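You operate a simulated robot arm through the tools that you are given. There is no shell and no other tool. Be economical: measure what you need, move in short steps, check, and stop when the job is done.

You are at the controls of a simulated robot arm. One attempt, no reset.

## Task
Load the yellow-tipped bobbin, then the green-tipped one, on the turntable; step it on after each.
Fine: switch the checker on; one step each time.

It is judged by the outcome, as a careful person would: the job done as asked, and still so three seconds after it is handed in. It fails if anything else is knocked over, pushed out of place, dropped, spilled or broken.

## Robot
A 7-joint arm with a three-finger gripper, fixed in place. Base frame: the origin is at the foot of the arm, x ahead of it, y to its left, z up. Units: mm, degrees, N and s.
With the tool pointing down near the work surface it reaches from about 500 to 940 mm from the base axis. Its first joint turns from -166.0 to 166.0 degrees. Payload 2.69 kg.
The tool frame sits at the grasp point between the pads (the TCP): z along the fingers, y along the line on which they close. The tips reach 29 mm beyond it. Largest opening 120 mm; the body of the gripper starts 78 mm behind the TCP.
Orientation is told as [roll, pitch, yaw] about the base's x, y, z axes, in that order, counted from this pose: with the fingers straight down and closing along the base's y, the tool's x points along the base's -x, its y along +y and its z along -z.

## Interface
- The arm moves only by the tool step_arm. Its argument "commands" is one flat list of numbers, 6 for each row, row after row: the shift along the base's x, y, z in mm, then the turn, a rotation vector about the base's x, y, z in degrees. In form: [dx, dy, dz, rx, ry, rz, dx, dy, dz, rx, ry, rz, ...]. A call has 1 to 8 rows; each row shifts and turns the commanded pose from where the row before left it. "jaw" is the gripper command, from -1 (shut) to 1 (fully open), values between in proportion, set as the call begins (left out, the last holds). A row lasts 0.2 s, in which the tool goes at most 50 mm and 8.6 degrees; a call with a longer step from one row to the next is refused whole, and so is a gripper value outside its range. Where a pose cannot be reached the arm comes as near as it can. A force on the tool above 40 N (or 10 N above the force at the start of the call, whichever is more), or a blocked arm, ends the call early, and 0.2 s more pass. The fingers move at their own pace and stop on an object; they squeeze with about 40 N. The grip force told is the motor's: it shows also when the fingers shut on nothing. Time passes only in rows, and 0.2 s behind the last, so rows that do not move let the fingers close. The reply holds the time, the measured pose of the TCP, the force on the tool along the base axes, the opening and the grip force, in the units named above and with some noise, with the torque about the TCP (base axes, N m) and any sound that the robot's microphone picked up, and new pictures: "pictures" is both (left out), scene, wrist or none.
- Cameras (640 x 400 px; columns grow to the right, rows downward): "scene" is fixed at [401.1, -501.3, 1616]; the picture's right is [0.88, -0.48, 0.00], its down [-0.34, -0.61, -0.71] and it looks along [0.35, 0.63, -0.70] (base axes); focal length 331 px, centre (320, 200). "wrist" rides on the gripper at [63, 0, -104] in the tool frame; the picture's right is [0.00, 1.00, 0.00], its down [-0.83, 0.00, -0.56] and it looks along [-0.56, 0.00, 0.83] (tool axes); focal length 275 px, centre (320, 200). There is no depth. A picture from a camera that has moved, and an enlarged one, comes with that camera's place and axes in the base frame and with its lens.
- raise_lower(by): slides the trunk up (or, below 0, down) by that many mm; the arm rides with it, the base frame stays. It gives what a move gives, with no picture.
- enlarge(camera, box): a new picture of the part [left, top, right, bottom] of that camera's present view, enlarged. No time passes.
- job_done(): hands the job in; it is judged then, once.

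Go step by step. Nothing tells you positions but the pictures and the camera data: compare them with the known pose of the tool, close in by small moves and look again before you grip or let go. The budget is 120 turns and 200 pictures, counting those below and the enlarged ones. Unless the task says otherwise, let go and move clear before handing in, and close with one line.

The tools are called after "Call:" as a command line: name --argument value ..., lists and objects as JSON in quotes. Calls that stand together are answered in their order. step_arm: Moves the arm, as the interface text tells. Its arguments: {"type":"object","properties":{"commands":{"type":"array","items":{"type":"number"}},"jaw":{"type":"number"},"pictures":{"type":"string","enum":["both","scene","wrist","none"]}},"required":["commands"]} The other tools are called the same way: raise_lower (by) slides the trunk up or down; enlarge (camera, box) takes an enlarged picture of a part of a camera's view; job_done () hands the job in.

At the start:

```text
time_s: 0.0
tcp_pos: [415.3, 62.6, 1187.4]
tool_rot: [0.0, 0.1, 0.0]
wrist_force: [-0.3, 0.0, 0.5]
ft_torque: [0.0, 0.04, 0.01]
gripper_width: 119.9
finger_force: 0.1
trunk travel left (down, up): [-600.0, 13.0]
```

scene: 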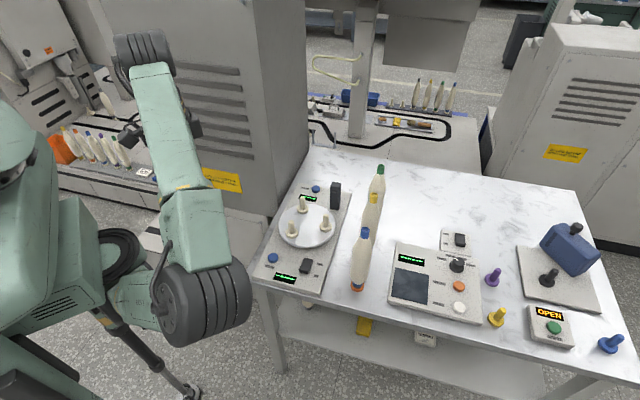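
wrist: 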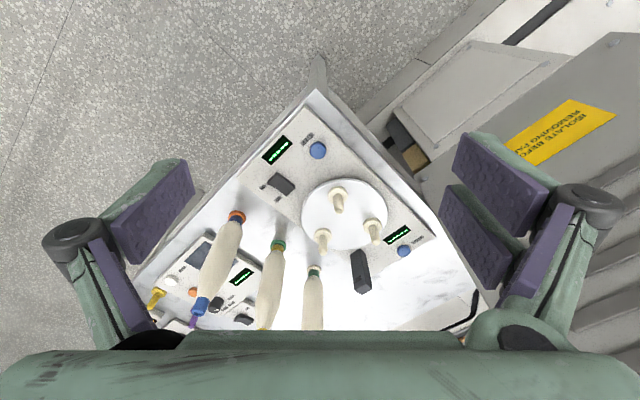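

I see a turntable panel with three pegs, three standing bobbins (tips blue, yellow, green), and several controls. I'll enlarge to read the labels first.

Call:
enlarge --camera "scene" --box '[250, 155, 400, 300]'

Call:
enlarge --camera "scene" --box '[380, 220, 640, 360]'

Call:
enlarge --camera "wrist" --box '[140, 90, 460, 340]'

```text
2.76 times, centred on (325, 228) of scene
camera zoom: at [401.1, -501.3, 1616.0], right [0.88, -0.48, 0.0], down [-0.34, -0.61, -0.71], along [0.35, 0.63, -0.7], focal length 914 px, centre (306, 124)
```

zoom: 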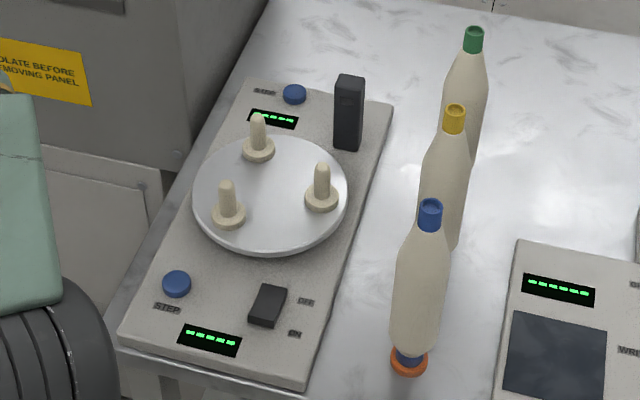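

```text
2.46 times, centred on (510, 290) of scene
camera zoom: at [401.1, -501.3, 1616.0], right [0.88, -0.48, 0.0], down [-0.34, -0.61, -0.71], along [0.35, 0.63, -0.7], focal length 815 px, centre (-148, -22)
```

zoom: 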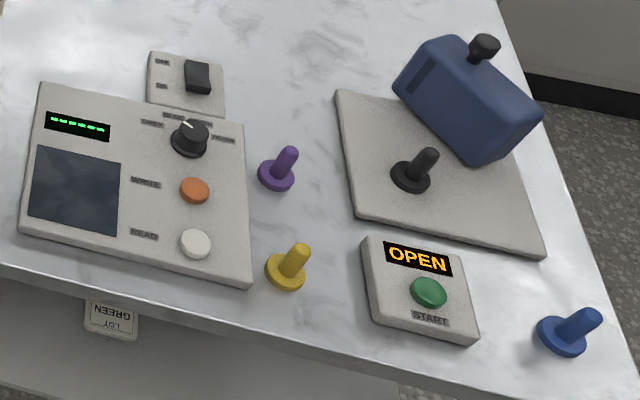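

```text
1.60 times, centred on (300, 215) of wrist
camera zoom: at [354.1, 61.6, 1291.9], right [0.0, 1.0, 0.0], down [0.83, 0.0, 0.55], along [0.55, 0.0, -0.83], focal length 440 px, centre (352, 176)
```

zoom: 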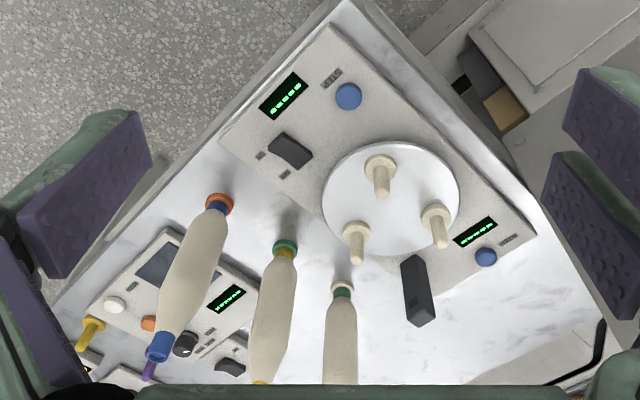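

Turntable centre is at about (695, 111, 842), and the bobbins are about 240 mm tall with tops near z 1050. I'll move the wrist camera closer to read the panel labels.

Call:
step_arm --commands '[40, 10, 0, 0, 0, 0, 40, 10, 0, 0, 0, 0, 40, 10, 0, 0, 0, 0, 0, 0, 0, 0, 0, 0]' --pictures "none"

Call:
raise_lower --by -170

Call:
enlarge --camera "wrist" --box '[0, 0, 640, 400]'

Call:
enlarge --camera "scene" --box '[0, 0, 640, 400]'

```text
time_s: 1.0
tcp_pos: [535.7, 93.4, 1184.4]
tool_rot: [0.2, 0.0, 0.0]
wrist_force: [0.1, 0.0, 0.0]
ft_torque: [0.02, 0.01, -0.03]
gripper_width: 120.0
finger_force: 0.1
trunk travel left (down, up): [-600.0, 13.0]
```

```text
time_s: 2.9
tcp_pos: [535.7, 91.9, 1013.8]
tool_rot: [0.2, 0.0, 0.0]
wrist_force: [0.0, 1.2, 0.3]
ft_torque: [0.01, 0.0, 0.0]
gripper_width: 120.1
finger_force: 0.1
trunk travel left (down, up): [-430.0, 183.0]
```

```text
1.00 times, centred on (320, 200) of wrist (not enlarged: the box is as wide or as high as the picture)
camera zoom: at [473.0, 90.4, 1119.6], right [0.0, 1.0, 0.0], down [0.83, 0.0, 0.56], along [0.56, 0.01, -0.83], focal length 275 px, centre (320, 200)
```

zoom: 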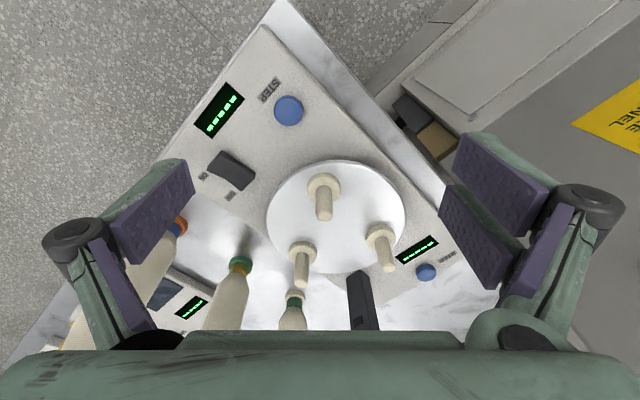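

```text
1.00 times, centred on (320, 200) of scene (not enlarged: the box is as wide or as high as the picture)
camera zoom: at [401.1, -501.3, 1616.0], right [0.88, -0.48, 0.0], down [-0.34, -0.61, -0.71], along [0.35, 0.63, -0.7], focal length 331 px, centre (320, 200)
```

zoom: 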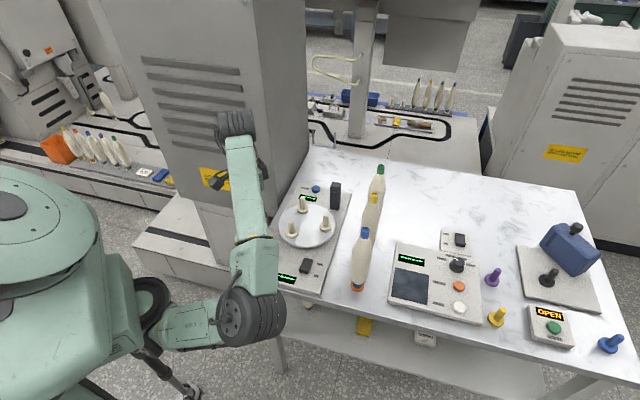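

The view is closer; now I'll read the labels.

Call:
enlarge --camera "wrist" --box '[180, 60, 320, 210]'

Call:
enlarge --camera "wrist" --box '[340, 210, 480, 300]'

Call:
enlarge --camera "scene" --box '[430, 220, 490, 260]'

Call:
enlarge --camera "scene" --box '[295, 175, 355, 215]'

```text
2.67 times, centred on (250, 135) of wrist
camera zoom: at [473.0, 90.4, 1119.6], right [0.0, 1.0, 0.0], down [0.83, 0.0, 0.56], along [0.56, 0.01, -0.83], focal length 734 px, centre (507, 373)
```

zoom: 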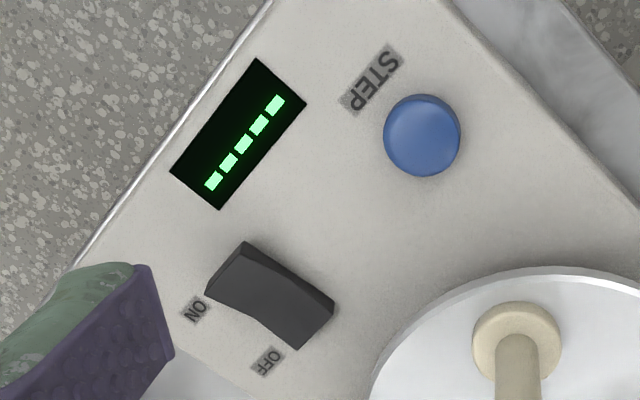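

```text
4.44 times, centred on (410, 255) of wrist
camera zoom: at [473.0, 90.4, 1119.6], right [0.0, 1.0, 0.0], down [0.83, 0.0, 0.56], along [0.56, 0.01, -0.83], focal length 1224 px, centre (-80, -44)
```

zoom: 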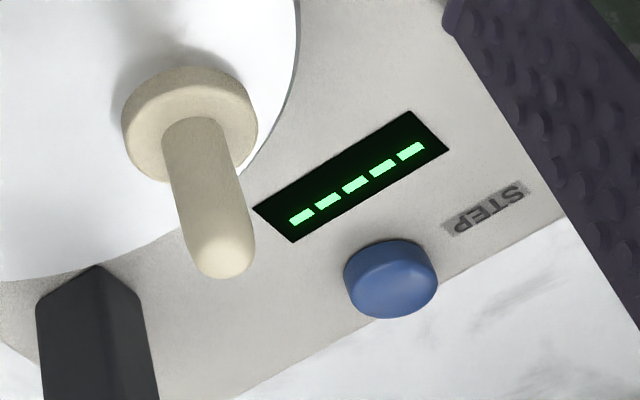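

```text
10.00 times, centred on (460, 240) of scene
camera zoom: at [401.1, -501.3, 1616.0], right [0.88, -0.48, 0.0], down [-0.34, -0.61, -0.71], along [0.35, 0.63, -0.7], focal length 3312 px, centre (-1080, -200)
```

zoom: 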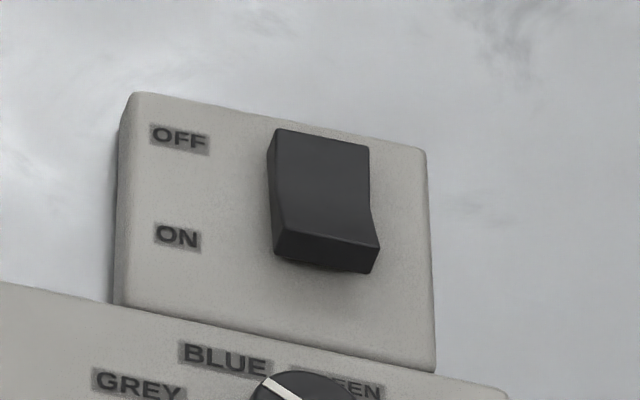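

```text
10.00 times, centred on (325, 195) of scene
camera zoom: at [401.1, -501.3, 1616.0], right [0.88, -0.48, 0.0], down [-0.34, -0.61, -0.71], along [0.35, 0.63, -0.7], focal length 3312 px, centre (270, 250)
```

zoom: 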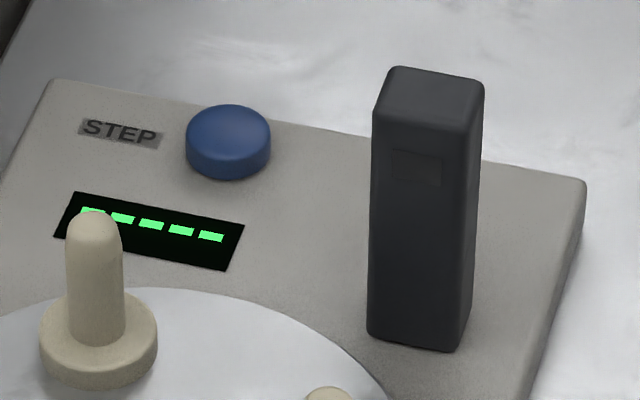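

The panel's rocker (OFF/ON) by the turntable is the checker switch, centred at about (626, -10) with ON towards the near end. The checker post faces the peg at about (741, 75). I'll close the jaws and hover over the ON end.

Call:
step_arm --commands '[20, -30, 0, 0, 0, 0, 20, -40, 0, 0, 0, 0, 18, -42, 0, 0, 0, 0, 17, 0, -30, 0, 0, 0, 0, 0, -30, 0, 0, 0, 0, 0, -20, 0, 0, 0, 0, 0, -20, 0, 0, 0, 0, 0, 0, 0, 0, 0]' --jaw -1

Call:
enlarge --camera "scene" --box '[260, 240, 340, 300]'

Call:
enlarge --camera "scene" --box '[340, 305, 460, 365]'

```text
time_s: 4.7
tcp_pos: [610.2, -21.0, 913.0]
tool_rot: [0.2, 0.0, 0.0]
wrist_force: [0.7, 0.5, 0.2]
ft_torque: [0.0, 0.04, -0.01]
gripper_width: 0.0
finger_force: 16.6
trunk travel left (down, up): [-430.0, 183.0]
camera wrist: at [548.2, -22.3, 1018.0], right [0.0, 1.0, 0.0], down [0.83, 0.0, 0.56], along [0.56, 0.01, -0.83], focal length 275 px, centre (320, 200)
```

scene: 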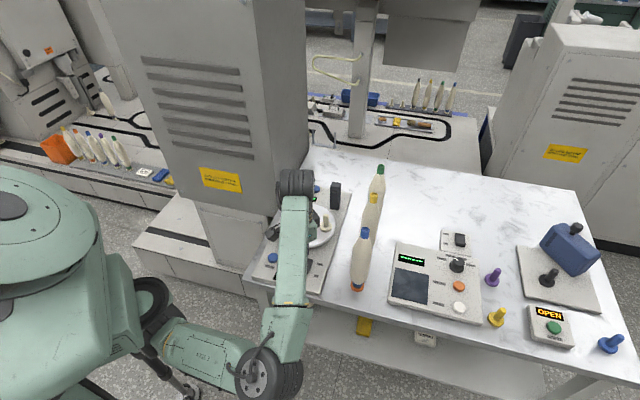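
wrist: 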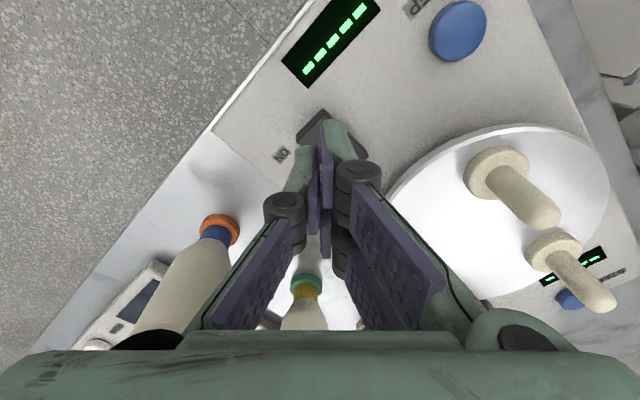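

```text
6.67 times, centred on (300, 270) of scene
camera zoom: at [401.1, -501.3, 1616.0], right [0.88, -0.48, 0.0], down [-0.34, -0.61, -0.71], along [0.35, 0.63, -0.7], focal length 2208 px, centre (453, -267)
```

zoom: 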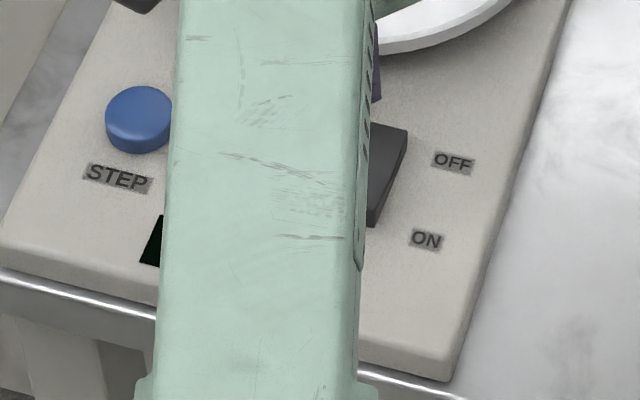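

```text
5.33 times, centred on (400, 335) of scene
camera zoom: at [401.1, -501.3, 1616.0], right [0.88, -0.48, 0.0], down [-0.34, -0.61, -0.71], along [0.35, 0.63, -0.7], focal length 1766 px, centre (-107, -520)
```

zoom: 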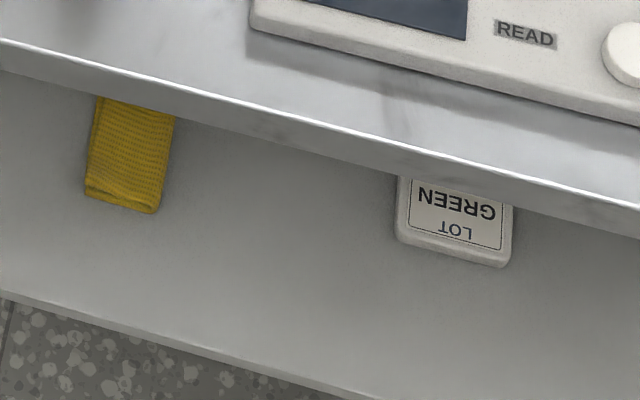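

Call:
enlarge --camera "wrist" --box '[250, 90, 400, 200]'

```text
3.64 times, centred on (325, 145) of wrist
camera zoom: at [548.2, -22.3, 1018.0], right [0.0, 1.0, 0.0], down [0.83, 0.0, 0.56], along [0.56, 0.01, -0.83], focal length 1001 px, centre (302, 400)
```

zoom: 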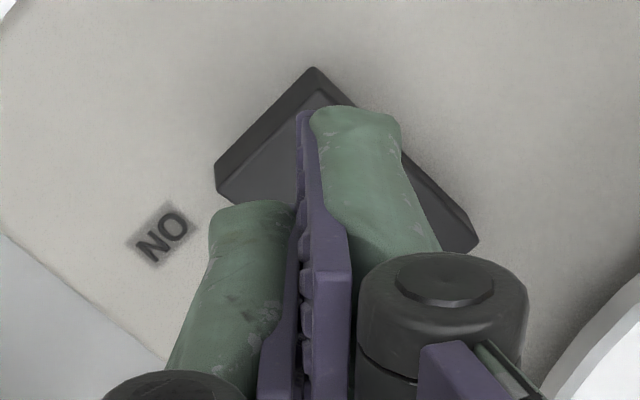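

The fingers are above the rocker's ON half, so I press down gently.

Call:
step_arm --commands '[-1, -2, -15, 0, 0, 0, 0, 0, -10, 0, 0, 0, 0, 0, -5, 0, 0, 0, 0, 0, -4, 0, 0, 0, 0, 0, -4, 0, 0, 0]'

Call:
enlarge --camera "wrist" --box '[250, 70, 400, 180]'

```text
time_s: 5.9
tcp_pos: [608.5, -21.4, 874.9]
tool_rot: [0.2, 0.0, 0.0]
wrist_force: [0.2, -0.3, -0.1]
ft_torque: [0.0, 0.02, 0.03]
gripper_width: 0.1
finger_force: 28.8
trunk travel left (down, up): [-430.0, 183.0]
camera wrist: at [546.7, -23.2, 980.9], right [0.0, 1.0, 0.0], down [0.83, 0.0, 0.56], along [0.56, 0.01, -0.83], focal length 275 px, centre (320, 200)
```

scene: 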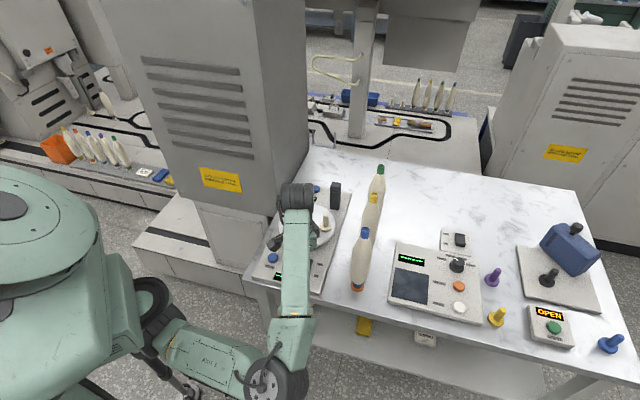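
wrist: 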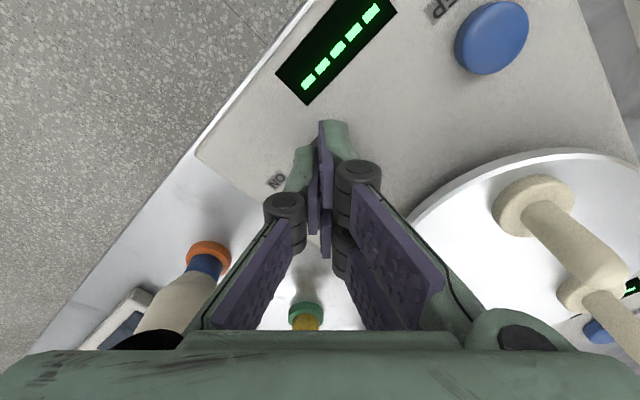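

```text
3.64 times, centred on (325, 125) of wrist
camera zoom: at [546.7, -23.2, 980.9], right [0.0, 1.0, 0.0], down [0.83, 0.0, 0.56], along [0.56, 0.01, -0.83], focal length 1001 px, centre (302, 473)
```

zoom: 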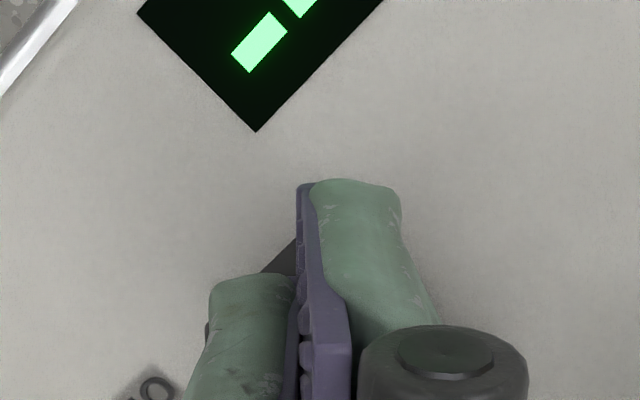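

No contact yet; I continue down in small steps.

Call:
step_arm --commands '[1, -1, -3, 0, 0, 0, 0, 0, -3, 0, 0, 0, 0, 0, -3, 0, 0, 0, 0, 0, 0, 0, 0, 0]'

```text
time_s: 6.9
tcp_pos: [610.1, -23.4, 868.5]
tool_rot: [0.3, 0.1, 0.0]
wrist_force: [-0.5, 0.1, 0.3]
ft_torque: [0.0, -0.01, 0.03]
gripper_width: 0.0
finger_force: 28.2
trunk travel left (down, up): [-430.0, 183.0]
camera wrist: at [547.8, -24.4, 971.8], right [0.0, 1.0, 0.0], down [0.83, 0.0, 0.56], along [0.56, 0.01, -0.83], focal length 275 px, centre (320, 200)
```

scene: 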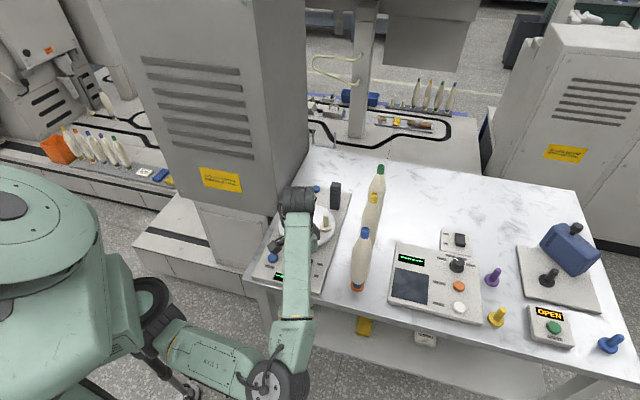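
wrist: 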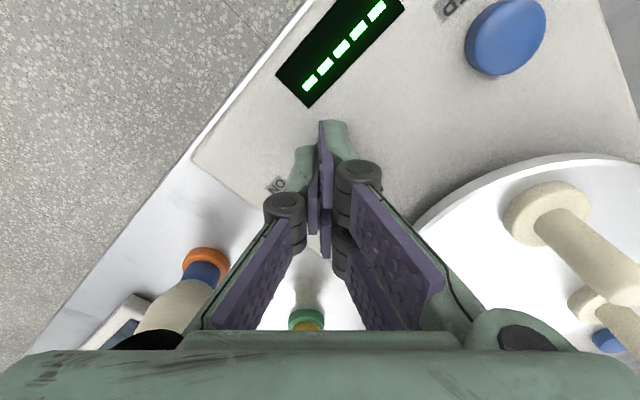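

Call:
step_arm --commands '[0, 0, -3, 0, 0, 0, 0, 0, -3, 0, 0, 0, 0, 0, -3, 0, 0, 0]' --pictures "none"

```text
time_s: 7.7
tcp_pos: [610.3, -22.8, 860.9]
tool_rot: [0.2, -0.2, 0.0]
wrist_force: [-0.5, -2.7, 23.6]
ft_torque: [0.11, -0.5, 0.0]
gripper_width: 0.0
finger_force: 28.6
trunk travel left (down, up): [-430.0, 183.0]
```

Contact at about 24 N. I'll back off and look at whether the rocker flipped.

Call:
step_arm --commands '[0, 0, 15, 0, 0, 0, 0, 0, 40, 0, 0, 0, -30, 0, 40, 0, 0, 0, -30, 0, 30, 0, 0, 0]' --pictures "wrist"

Call:
enlarge --camera "wrist" --box '[240, 100, 400, 220]'

```text
time_s: 8.7
tcp_pos: [551.5, -23.4, 983.8]
tool_rot: [0.2, 0.1, 0.0]
wrist_force: [-0.2, -0.7, -0.1]
ft_torque: [0.0, 0.04, -0.02]
gripper_width: 0.1
finger_force: 28.6
trunk travel left (down, up): [-430.0, 183.0]
camera wrist: at [489.1, -25.3, 1088.3], right [0.0, 1.0, 0.0], down [0.83, 0.0, 0.56], along [0.56, 0.01, -0.83], focal length 275 px, centre (320, 200)
```

wrist: 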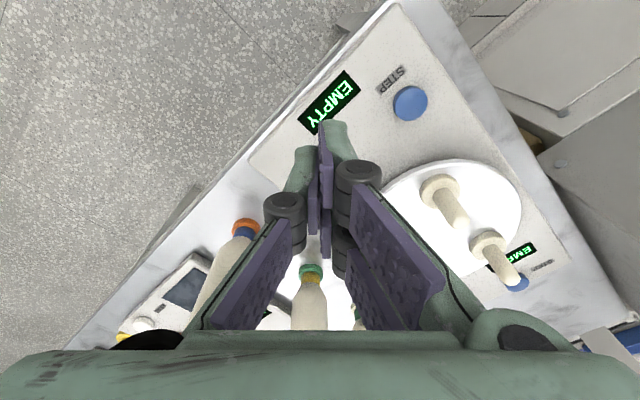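

```text
3.33 times, centred on (320, 160) of wrist
camera zoom: at [489.1, -25.3, 1088.3], right [0.0, 1.0, 0.0], down [0.83, 0.0, 0.56], along [0.56, 0.01, -0.83], focal length 918 px, centre (320, 333)
```

zoom: 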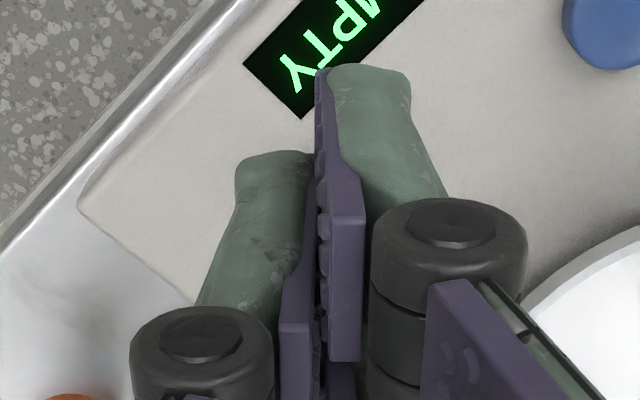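

Both displays now read EMPTY, so the checker is on. Next I rise above the bobbin tops and look at the yellow one.

Call:
step_arm --commands '[0, 0, 50, 0, 0, 0, 0, 0, 50, 0, 0, 0, 20, -5, 45, 0, 0, 0, 30, -10, 10, 0, 0, 0, 40, -7, 0, 0, 0, 0, 0, 0, 0, 0, 0, 0]' --jaw 0.1

Call:
enlarge --camera "scene" --box '[330, 155, 410, 305]'

```text
time_s: 10.1
tcp_pos: [625.8, -41.9, 1008.5]
tool_rot: [0.2, -0.2, 0.0]
wrist_force: [0.0, 0.1, -0.1]
ft_torque: [0.0, 0.01, 0.01]
gripper_width: 65.8
finger_force: 0.2
out of reach, approached as far as the arm can: row 1, 2, 3, 4
trunk travel left (down, up): [-430.0, 183.0]
camera wrist: at [563.3, -44.3, 1112.5], right [0.0, 1.0, 0.01], down [0.83, 0.0, 0.56], along [0.56, 0.01, -0.83], focal length 275 px, centre (320, 200)
```

scene: 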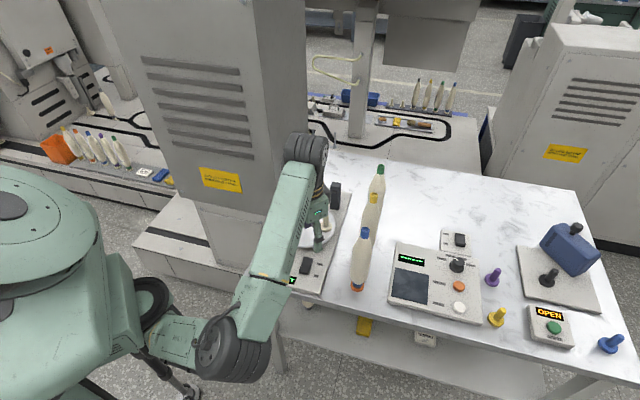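
wrist: 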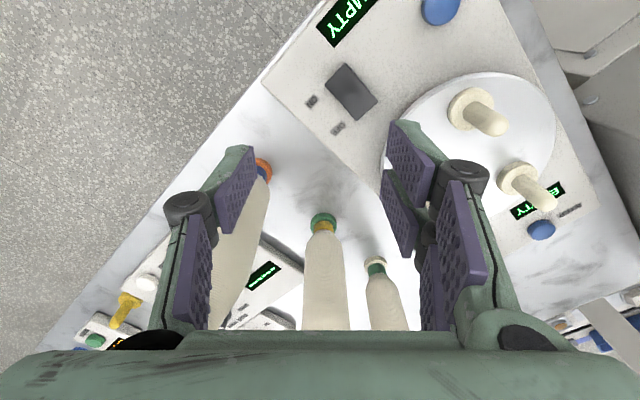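

```text
2.67 times, centred on (370, 230) of scene
camera zoom: at [401.1, -501.3, 1616.0], right [0.88, -0.48, 0.0], down [-0.34, -0.61, -0.71], along [0.35, 0.63, -0.7], focal length 883 px, centre (187, 120)
```

zoom: 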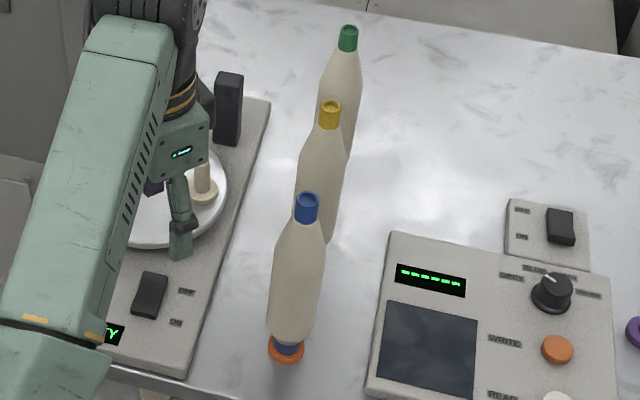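

The arm can't rise further here, so I'll raise the trunk instead.

Call:
raise_lower --by 160

Call:
enlarge --camera "wrist" --box '[0, 0, 640, 400]'

```text
time_s: 11.9
tcp_pos: [625.2, -41.4, 1168.0]
tool_rot: [0.4, -0.1, 0.0]
wrist_force: [0.4, 0.1, -0.4]
ft_torque: [0.02, 0.0, 0.01]
gripper_width: 66.1
finger_force: 0.0
trunk travel left (down, up): [-590.0, 23.0]
```

```text
1.00 times, centred on (320, 200) of wrist (not enlarged: the box is as wide or as high as the picture)
camera zoom: at [562.9, -44.2, 1272.6], right [0.0, 1.0, 0.01], down [0.83, 0.0, 0.56], along [0.56, 0.01, -0.83], focal length 275 px, centre (320, 200)
```

zoom: 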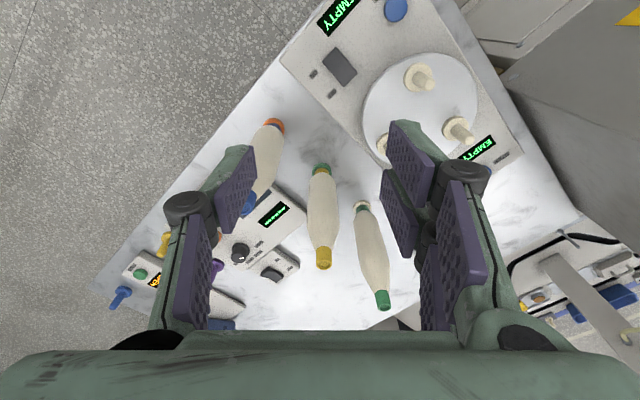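

Yellow is at about (801, -38) with its top near z 1042. I move above it to check alignment.

Call:
step_arm --commands '[40, 0, 0, 0, 0, 0, 45, 1, 0, 0, 0, 0, 45, 1, 0, 0, 0, 0, 46, 1, -10, 0, 0, 0, 0, 0, -33, 0, 0, 0, 0, 0, 0, 0, 0, 0]'

Call:
enlarge --camera "scene" --box '[320, 130, 420, 260]'

```text
time_s: 13.3
tcp_pos: [799.8, -38.3, 1112.8]
tool_rot: [0.3, -0.1, 0.0]
wrist_force: [0.3, -0.3, 0.1]
ft_torque: [0.03, -0.02, -0.02]
gripper_width: 66.0
finger_force: 0.1
out of reach, approached as far as the arm can: row 2, 3
trunk travel left (down, up): [-590.0, 23.0]
camera wrist: at [736.9, -40.6, 1218.0], right [0.0, 1.0, 0.01], down [0.83, 0.0, 0.56], along [0.56, 0.01, -0.83], focal length 275 px, centre (320, 200)
```

scene: 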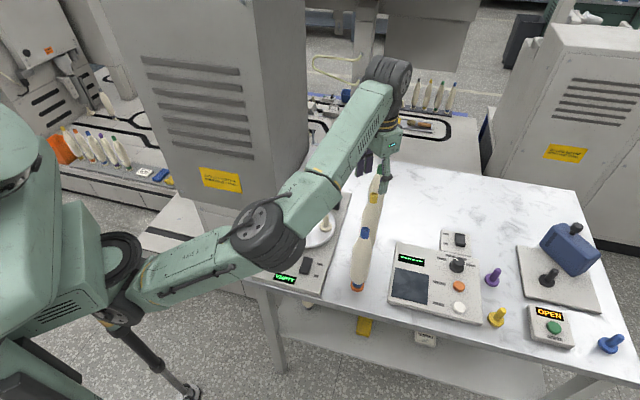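
wrist: 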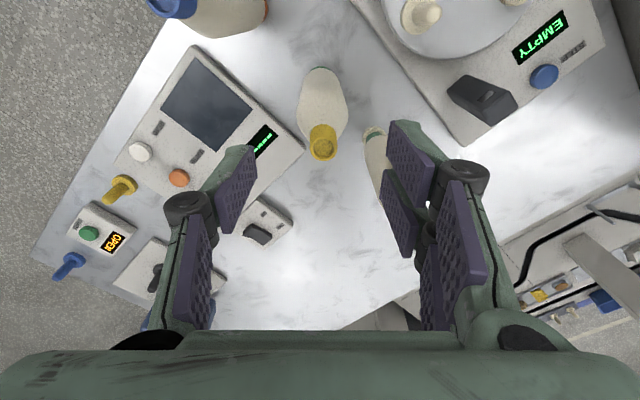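

```text
3.08 times, centred on (370, 195) of scene
camera zoom: at [401.1, -501.3, 1616.0], right [0.88, -0.48, 0.0], down [-0.34, -0.61, -0.71], along [0.35, 0.63, -0.7], focal length 1019 px, centre (166, 215)
```

zoom: 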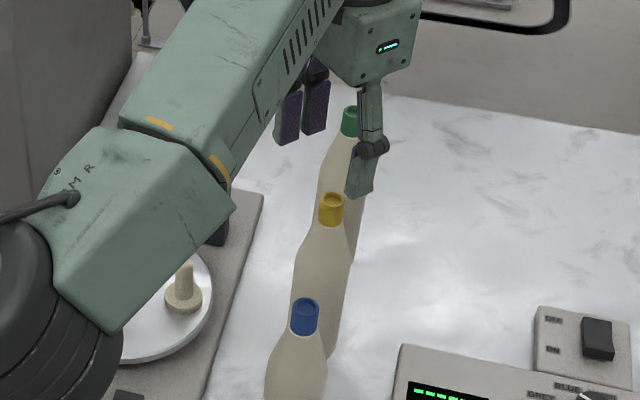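

Refined: yellow at about (811, -37), top z about 1050. I shift and begin to descend around it.

Call:
step_arm --commands '[11, 1, 0, 0, 0, 0, 0, 0, -25, 0, 0, 0, 0, 0, -25, 0, 0, 0, 0, 0, -22, 0, 0, 0, 0, 0, 0, 0, 0, 0]' --jaw 0.3

Call:
enlarge --camera "scene" --box '[330, 140, 430, 270]'

```text
time_s: 14.6
tcp_pos: [812.0, -38.2, 1040.5]
tool_rot: [0.3, -0.3, 0.0]
wrist_force: [-0.3, 0.4, 0.7]
ft_torque: [0.02, 0.01, 0.03]
gripper_width: 77.5
finger_force: 0.0
trunk travel left (down, up): [-590.0, 23.0]
camera wrist: at [748.8, -41.4, 1145.2], right [0.0, 1.0, 0.01], down [0.83, 0.0, 0.56], along [0.56, 0.01, -0.83], focal length 275 px, centre (320, 200)
```

scene: 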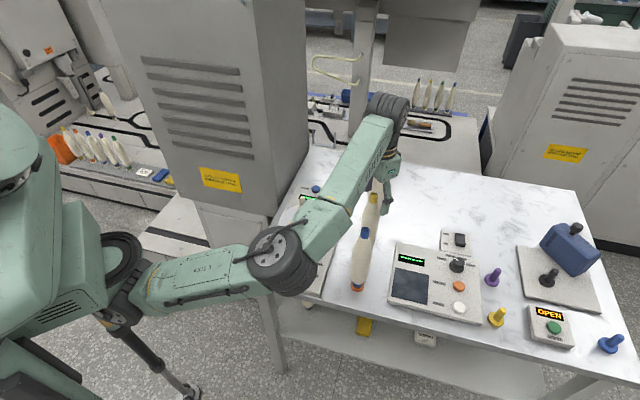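
wrist: 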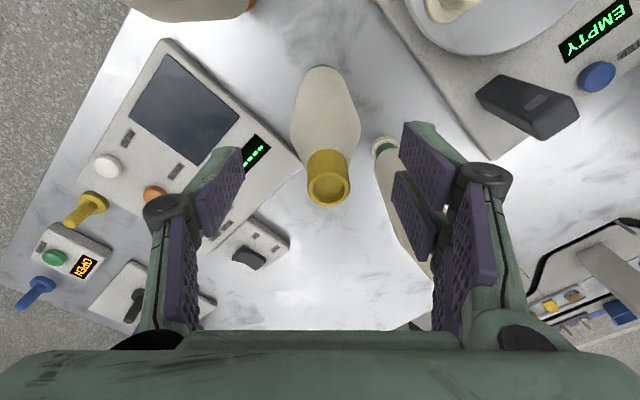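

```text
3.08 times, centred on (380, 205) of scene
camera zoom: at [401.1, -501.3, 1616.0], right [0.88, -0.48, 0.0], down [-0.34, -0.61, -0.71], along [0.35, 0.63, -0.7], focal length 1019 px, centre (135, 185)
```

zoom: 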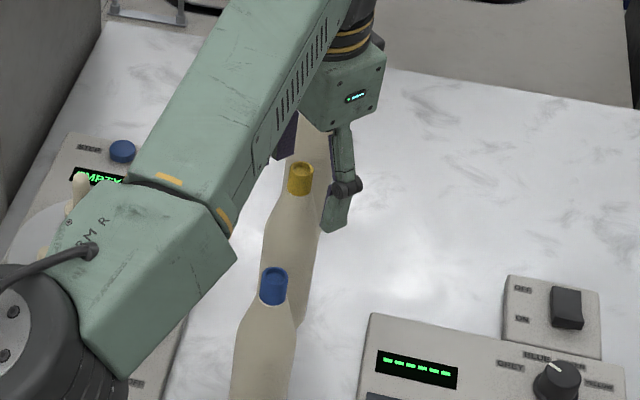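

Alignment is within 2–3 mm. I descend to the grip height and check before closing.

Call:
step_arm --commands '[-2, 1, -20, 0, 0, 0, 0, 0, -20, 0, 0, 0, 0, 0, -12, 0, 0, 0, 0, 0, 0, 0, 0, 0]'

Call:
enlarge --camera "scene" --box '[340, 160, 410, 250]'

```text
time_s: 15.6
tcp_pos: [808.4, -37.5, 990.0]
tool_rot: [0.3, -0.2, 0.0]
wrist_force: [0.6, -1.0, 0.7]
ft_torque: [0.0, 0.01, -0.02]
gripper_width: 77.9
finger_force: 0.1
trunk travel left (down, up): [-590.0, 23.0]
camera wrist: at [745.6, -39.6, 1094.8], right [0.0, 1.0, 0.01], down [0.83, 0.0, 0.56], along [0.56, 0.01, -0.83], focal length 275 px, centre (320, 200)
```

scene: 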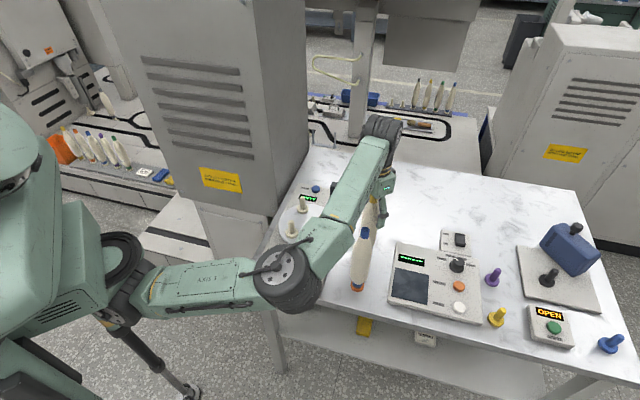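
wrist: 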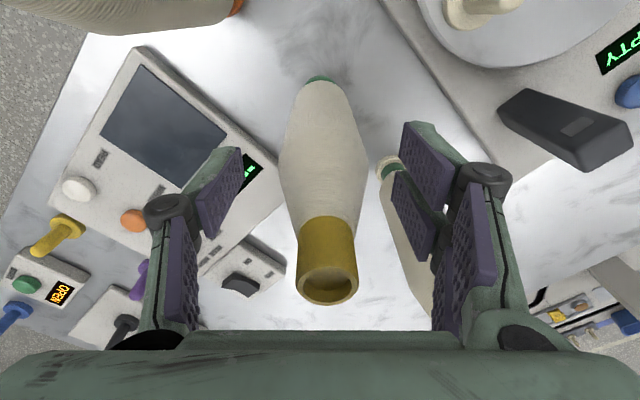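

```text
4.44 times, centred on (375, 205) of scene
camera zoom: at [401.1, -501.3, 1616.0], right [0.88, -0.48, 0.0], down [-0.34, -0.61, -0.71], along [0.35, 0.63, -0.7], focal length 1472 px, centre (76, 178)
```

zoom: 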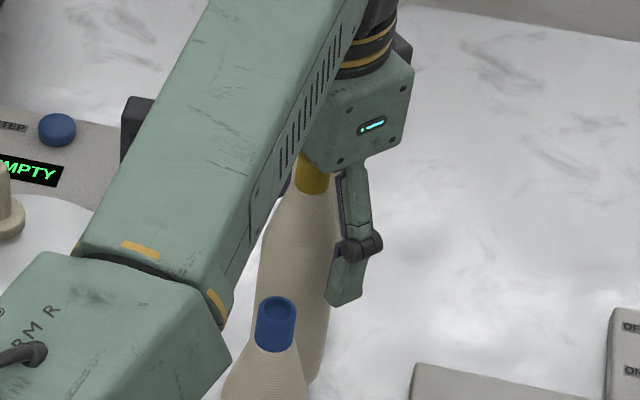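

The bobbin sits between the fingers. I lower a bit more and close.

Call:
step_arm --commands '[0, 0, -8, 0, 0, 0, 0, 0, 0, 0, 0, 0, 0, 0, 0, 0, 0, 0, 0, 0, 0, 0, 0, 0]' --pictures "none"

Call:
step_arm --commands '[0, 0, 0, 0, 0, 0, 0, 0, 0, 0, 0, 0, 0, 0, 0, 0, 0, 0, 0, 0, 0, 0, 0, 0, 0, 0, 0, 0, 0, 0]' --jaw -1

```text
time_s: 16.6
tcp_pos: [808.2, -36.8, 982.5]
tool_rot: [0.4, -0.2, 0.0]
wrist_force: [-0.5, 0.1, 1.1]
ft_torque: [0.0, -0.02, 0.0]
gripper_width: 78.0
finger_force: 0.0
trunk travel left (down, up): [-590.0, 23.0]
```

```text
time_s: 17.8
tcp_pos: [809.3, -37.7, 982.2]
tool_rot: [0.3, -0.2, 0.0]
wrist_force: [0.1, 0.0, 0.7]
ft_torque: [0.05, -0.03, -0.02]
gripper_width: 46.7
finger_force: 40.0
trunk travel left (down, up): [-590.0, 23.0]
camera wrist: at [746.3, -39.2, 1087.3], right [0.0, 1.0, 0.01], down [0.83, 0.0, 0.56], along [0.56, 0.01, -0.83], focal length 275 px, centre (320, 200)
```

scene: 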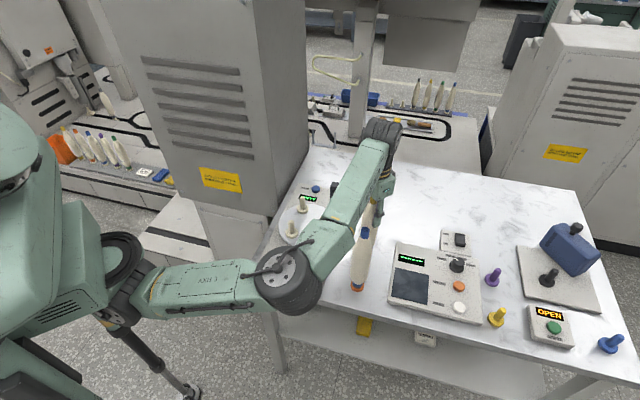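
wrist: 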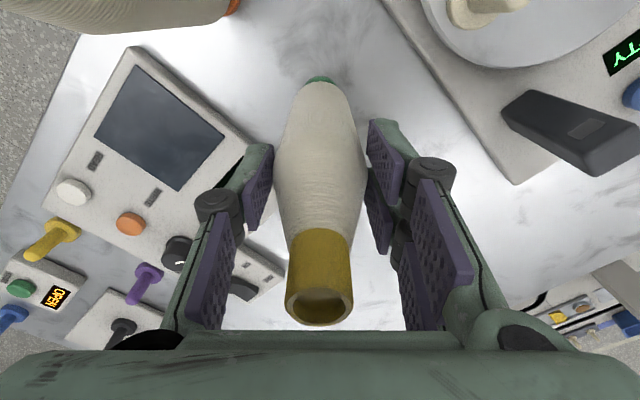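

Gripped at 46.7 mm. I lift straight up slowly.

Call:
step_arm --commands '[0, 0, 8, 0, 0, 0, 0, 0, 15, 0, 0, 0, 0, 0, 20, 0, 0, 0, 0, 0, 25, 0, 0, 0, 0, 0, 25, 0, 0, 0, 0, 0, 22, 0, 0, 0, 0, 0, 0, 0, 0, 0]'

```text
time_s: 19.4
tcp_pos: [809.5, -35.2, 1098.7]
tool_rot: [0.4, -0.2, 0.0]
wrist_force: [1.1, -0.1, -1.5]
ft_torque: [0.01, 0.02, -0.01]
gripper_width: 46.8
finger_force: 39.9
trunk travel left (down, up): [-590.0, 23.0]
camera wrist: at [746.3, -39.0, 1203.1], right [0.0, 1.0, 0.01], down [0.83, 0.0, 0.56], along [0.56, 0.01, -0.83], focal length 275 px, centre (320, 200)
```

scene: 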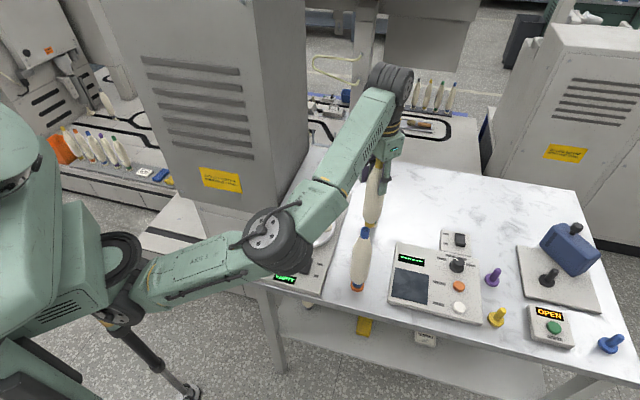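
wrist: 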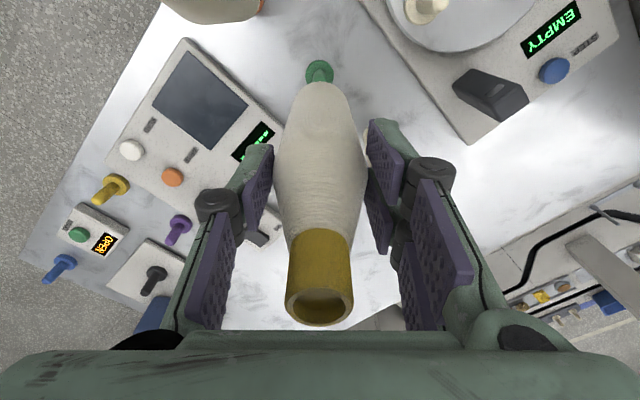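

Yellow is lifted off its stand. Peg B is at about (738, 71); I carry the bobbin there at height and look.

Call:
step_arm --commands '[-10, 20, 0, 0, 0, 0, -20, 30, 0, 0, 0, 0, -21, 30, 0, 0, 0, 0, -20, 26, 0, 0, 0, 0, 0, 0, 0, 0, 0, 0, 0, 0, 0, 0, 0, 0]'

Call:
enlarge --camera "scene" --box '[270, 150, 410, 300]'

```text
time_s: 20.8
tcp_pos: [736.8, 70.0, 1096.6]
tool_rot: [0.4, -0.3, 0.0]
wrist_force: [1.4, 0.7, -0.6]
ft_torque: [0.01, 0.04, 0.01]
gripper_width: 46.6
finger_force: 39.8
trunk travel left (down, up): [-590.0, 23.0]
camera wrist: at [673.6, 68.3, 1202.1], right [0.0, 1.0, 0.01], down [0.83, 0.0, 0.56], along [0.56, 0.01, -0.83], focal length 275 px, centre (320, 200)
```

scene: 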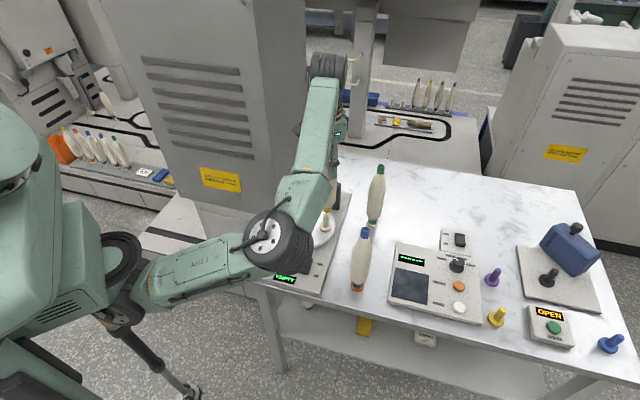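
wrist: 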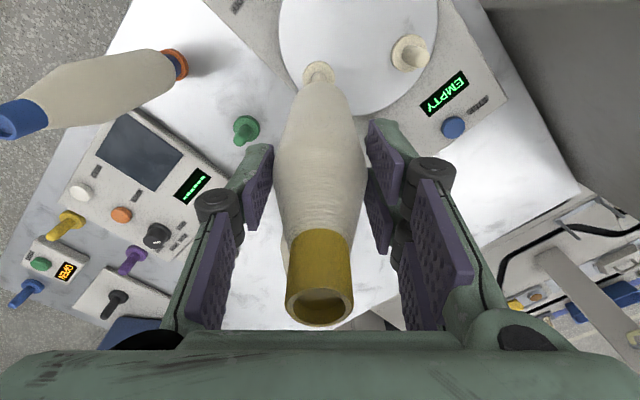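

```text
2.67 times, centred on (340, 225) of scene
camera zoom: at [401.1, -501.3, 1616.0], right [0.88, -0.48, 0.0], down [-0.34, -0.61, -0.71], along [0.35, 0.63, -0.7], focal length 883 px, centre (267, 133)
```

zoom: 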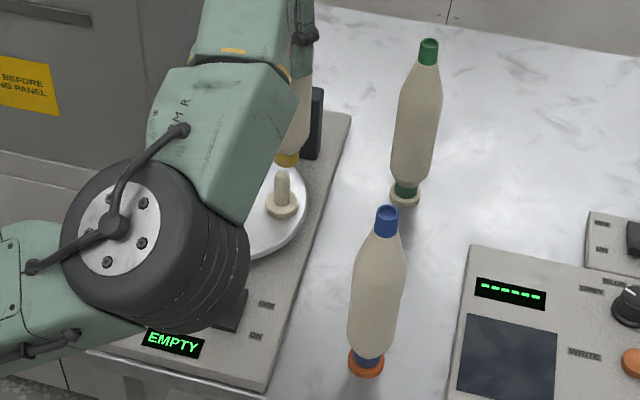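

In the scene the bobbin hangs almost over peg B. I'll zoom in on bobbin bottom and peg to get the offset.

Call:
enlarge --camera "scene" --box '[305, 190, 365, 240]'

Call:
enlarge --camera "wrist" --box '[270, 40, 370, 140]'

```text
8.00 times, centred on (335, 215) of scene
camera zoom: at [401.1, -501.3, 1616.0], right [0.88, -0.48, 0.0], down [-0.34, -0.61, -0.71], along [0.35, 0.63, -0.7], focal length 2650 px, centre (200, 80)
```

zoom: 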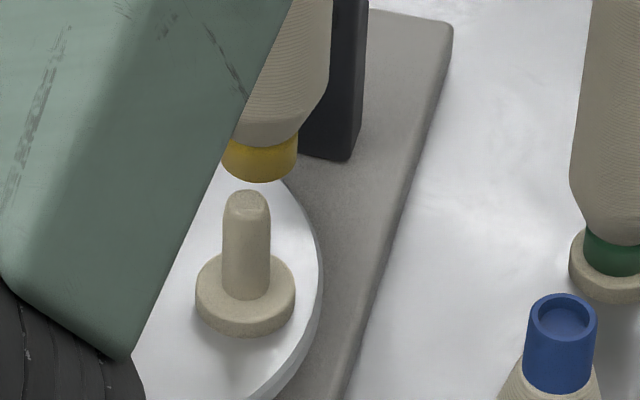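

```text
4.00 times, centred on (320, 90) of wrist
camera zoom: at [673.6, 68.3, 1202.1], right [0.0, 1.0, 0.01], down [0.83, 0.0, 0.56], along [0.56, 0.01, -0.83], focal length 1101 px, centre (320, 640)
```

zoom: 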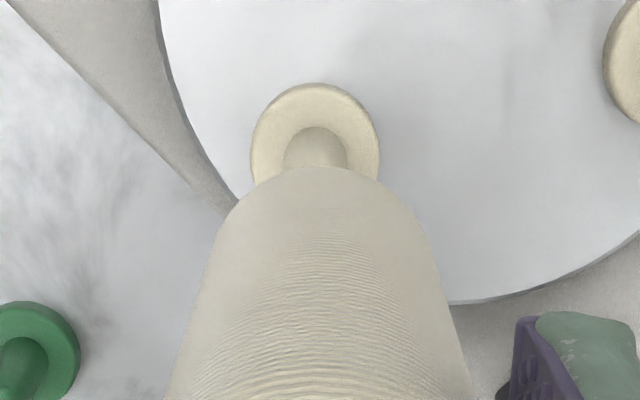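

The bobbin bottom is about 4 mm off along the scene's right direction. I correct x by -3.5 mm, lower to just above the peg tip and look again.

Call:
step_arm --commands '[-3.5, 0, -8, 0, 0, 0, 0, 0, -10, 0, 0, 0, 0, 0, 0, 0, 0, 0]' --pictures "wrist"

Call:
enlarge --camera "scene" --box '[305, 190, 365, 240]'

```text
time_s: 21.6
tcp_pos: [734.2, 68.7, 1077.6]
tool_rot: [0.4, -0.2, 0.0]
wrist_force: [-0.4, -0.3, -0.4]
ft_torque: [0.01, 0.0, 0.01]
gripper_width: 46.7
finger_force: 39.7
trunk travel left (down, up): [-590.0, 23.0]
camera wrist: at [671.6, 67.0, 1183.9], right [0.0, 1.0, 0.01], down [0.83, 0.0, 0.56], along [0.56, 0.01, -0.83], focal length 275 px, centre (320, 200)
```

wrist: 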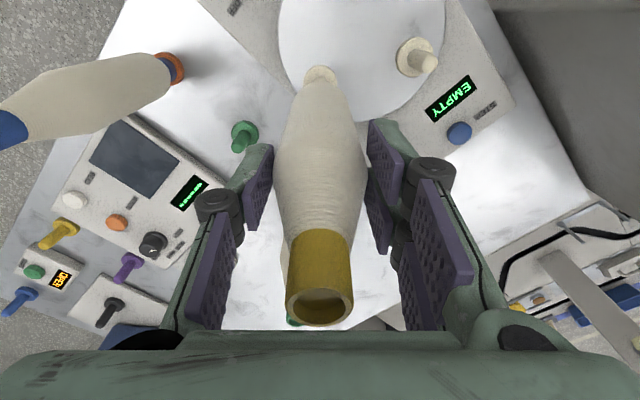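

```text
8.00 times, centred on (335, 215) of scene
camera zoom: at [401.1, -501.3, 1616.0], right [0.88, -0.48, 0.0], down [-0.34, -0.61, -0.71], along [0.35, 0.63, -0.7], focal length 2650 px, centre (200, 80)
```

zoom: 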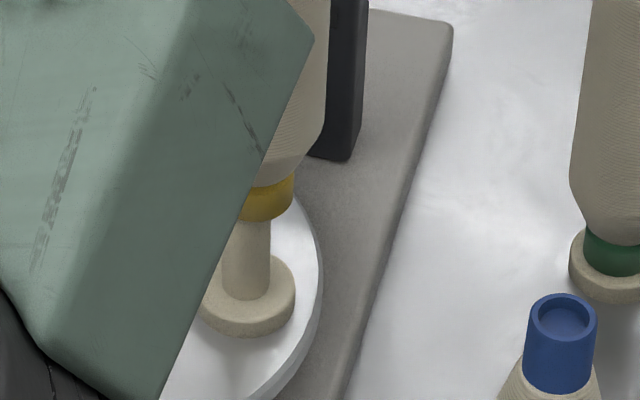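

Call:
step_arm --commands '[-2, 0.5, -2, 0, 0, 0, 0, 0, 0, 0, 0, 0]' --pictures "none"

Call:
enlarge --camera "scene" --box '[315, 195, 355, 230]'

Call:
enlarge --camera "wrist" --box '[270, 40, 370, 140]'

```text
time_s: 22.1
tcp_pos: [732.2, 69.0, 1075.7]
tool_rot: [0.5, -0.3, 0.0]
wrist_force: [0.0, 0.1, -1.3]
ft_torque: [0.0, 0.0, 0.03]
gripper_width: 46.9
finger_force: 39.9
trunk travel left (down, up): [-590.0, 23.0]
```

```text
11.43 times, centred on (335, 212) of scene
camera zoom: at [401.1, -501.3, 1616.0], right [0.88, -0.48, 0.0], down [-0.34, -0.61, -0.71], along [0.35, 0.63, -0.7], focal length 3785 px, centre (149, 57)
```

zoom: 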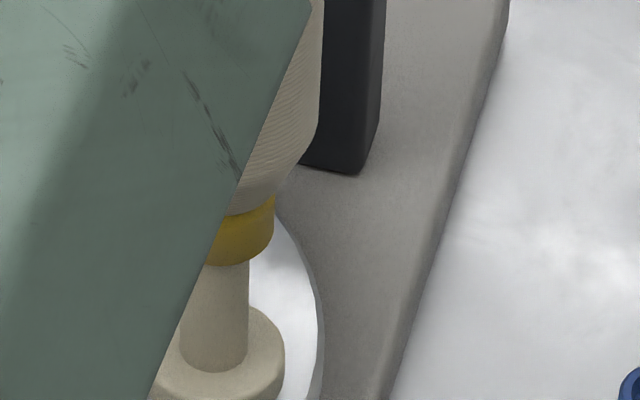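

```text
4.00 times, centred on (320, 90) of wrist
camera zoom: at [669.7, 67.5, 1182.1], right [0.0, 1.0, 0.01], down [0.83, 0.0, 0.56], along [0.56, 0.01, -0.83], focal length 1101 px, centre (320, 640)
```

zoom: 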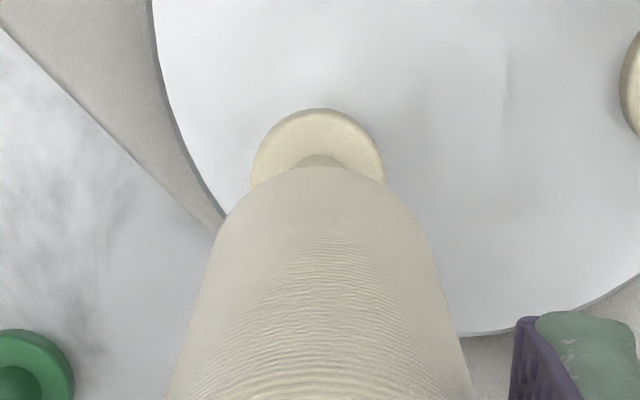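

Aligned within about 1 mm. I lower onto the peg in small steps.

Call:
step_arm --commands '[-0.5, 0, -5, 0, 0, 0, 0, 0, -5, 0, 0, 0, 0, 0, -5, 0, 0, 0, 0, 0, -5, 0, 0, 0]' --pictures "wrist"

Call:
enlarge --camera "scene" --box '[315, 195, 355, 230]'

```text
time_s: 23.1
tcp_pos: [733.2, 68.7, 1057.5]
tool_rot: [0.4, -0.1, 0.0]
wrist_force: [-0.4, -0.9, -1.2]
ft_torque: [-0.01, 0.12, -0.01]
gripper_width: 46.6
finger_force: 40.2
trunk travel left (down, up): [-590.0, 23.0]
camera wrist: at [669.6, 67.2, 1162.3], right [0.0, 1.0, 0.01], down [0.83, 0.0, 0.56], along [0.56, 0.01, -0.83], focal length 275 px, centre (320, 200)
```

wrist: 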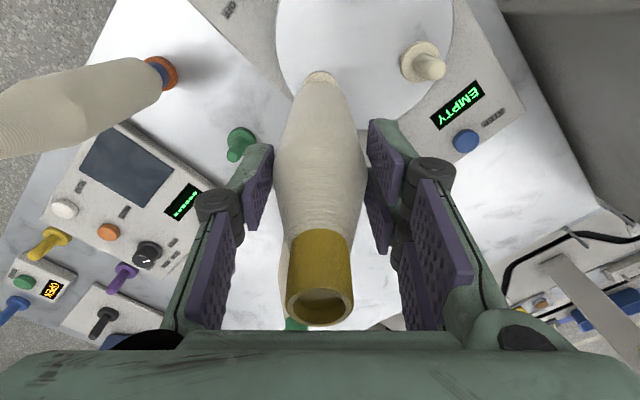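

```text
11.43 times, centred on (335, 212) of scene
camera zoom: at [401.1, -501.3, 1616.0], right [0.88, -0.48, 0.0], down [-0.34, -0.61, -0.71], along [0.35, 0.63, -0.7], focal length 3785 px, centre (149, 57)
```

zoom: 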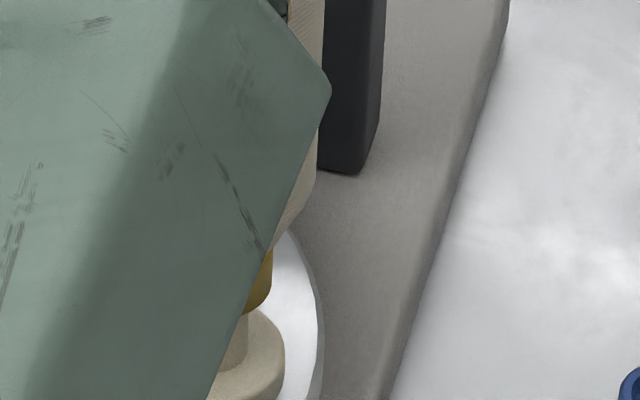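

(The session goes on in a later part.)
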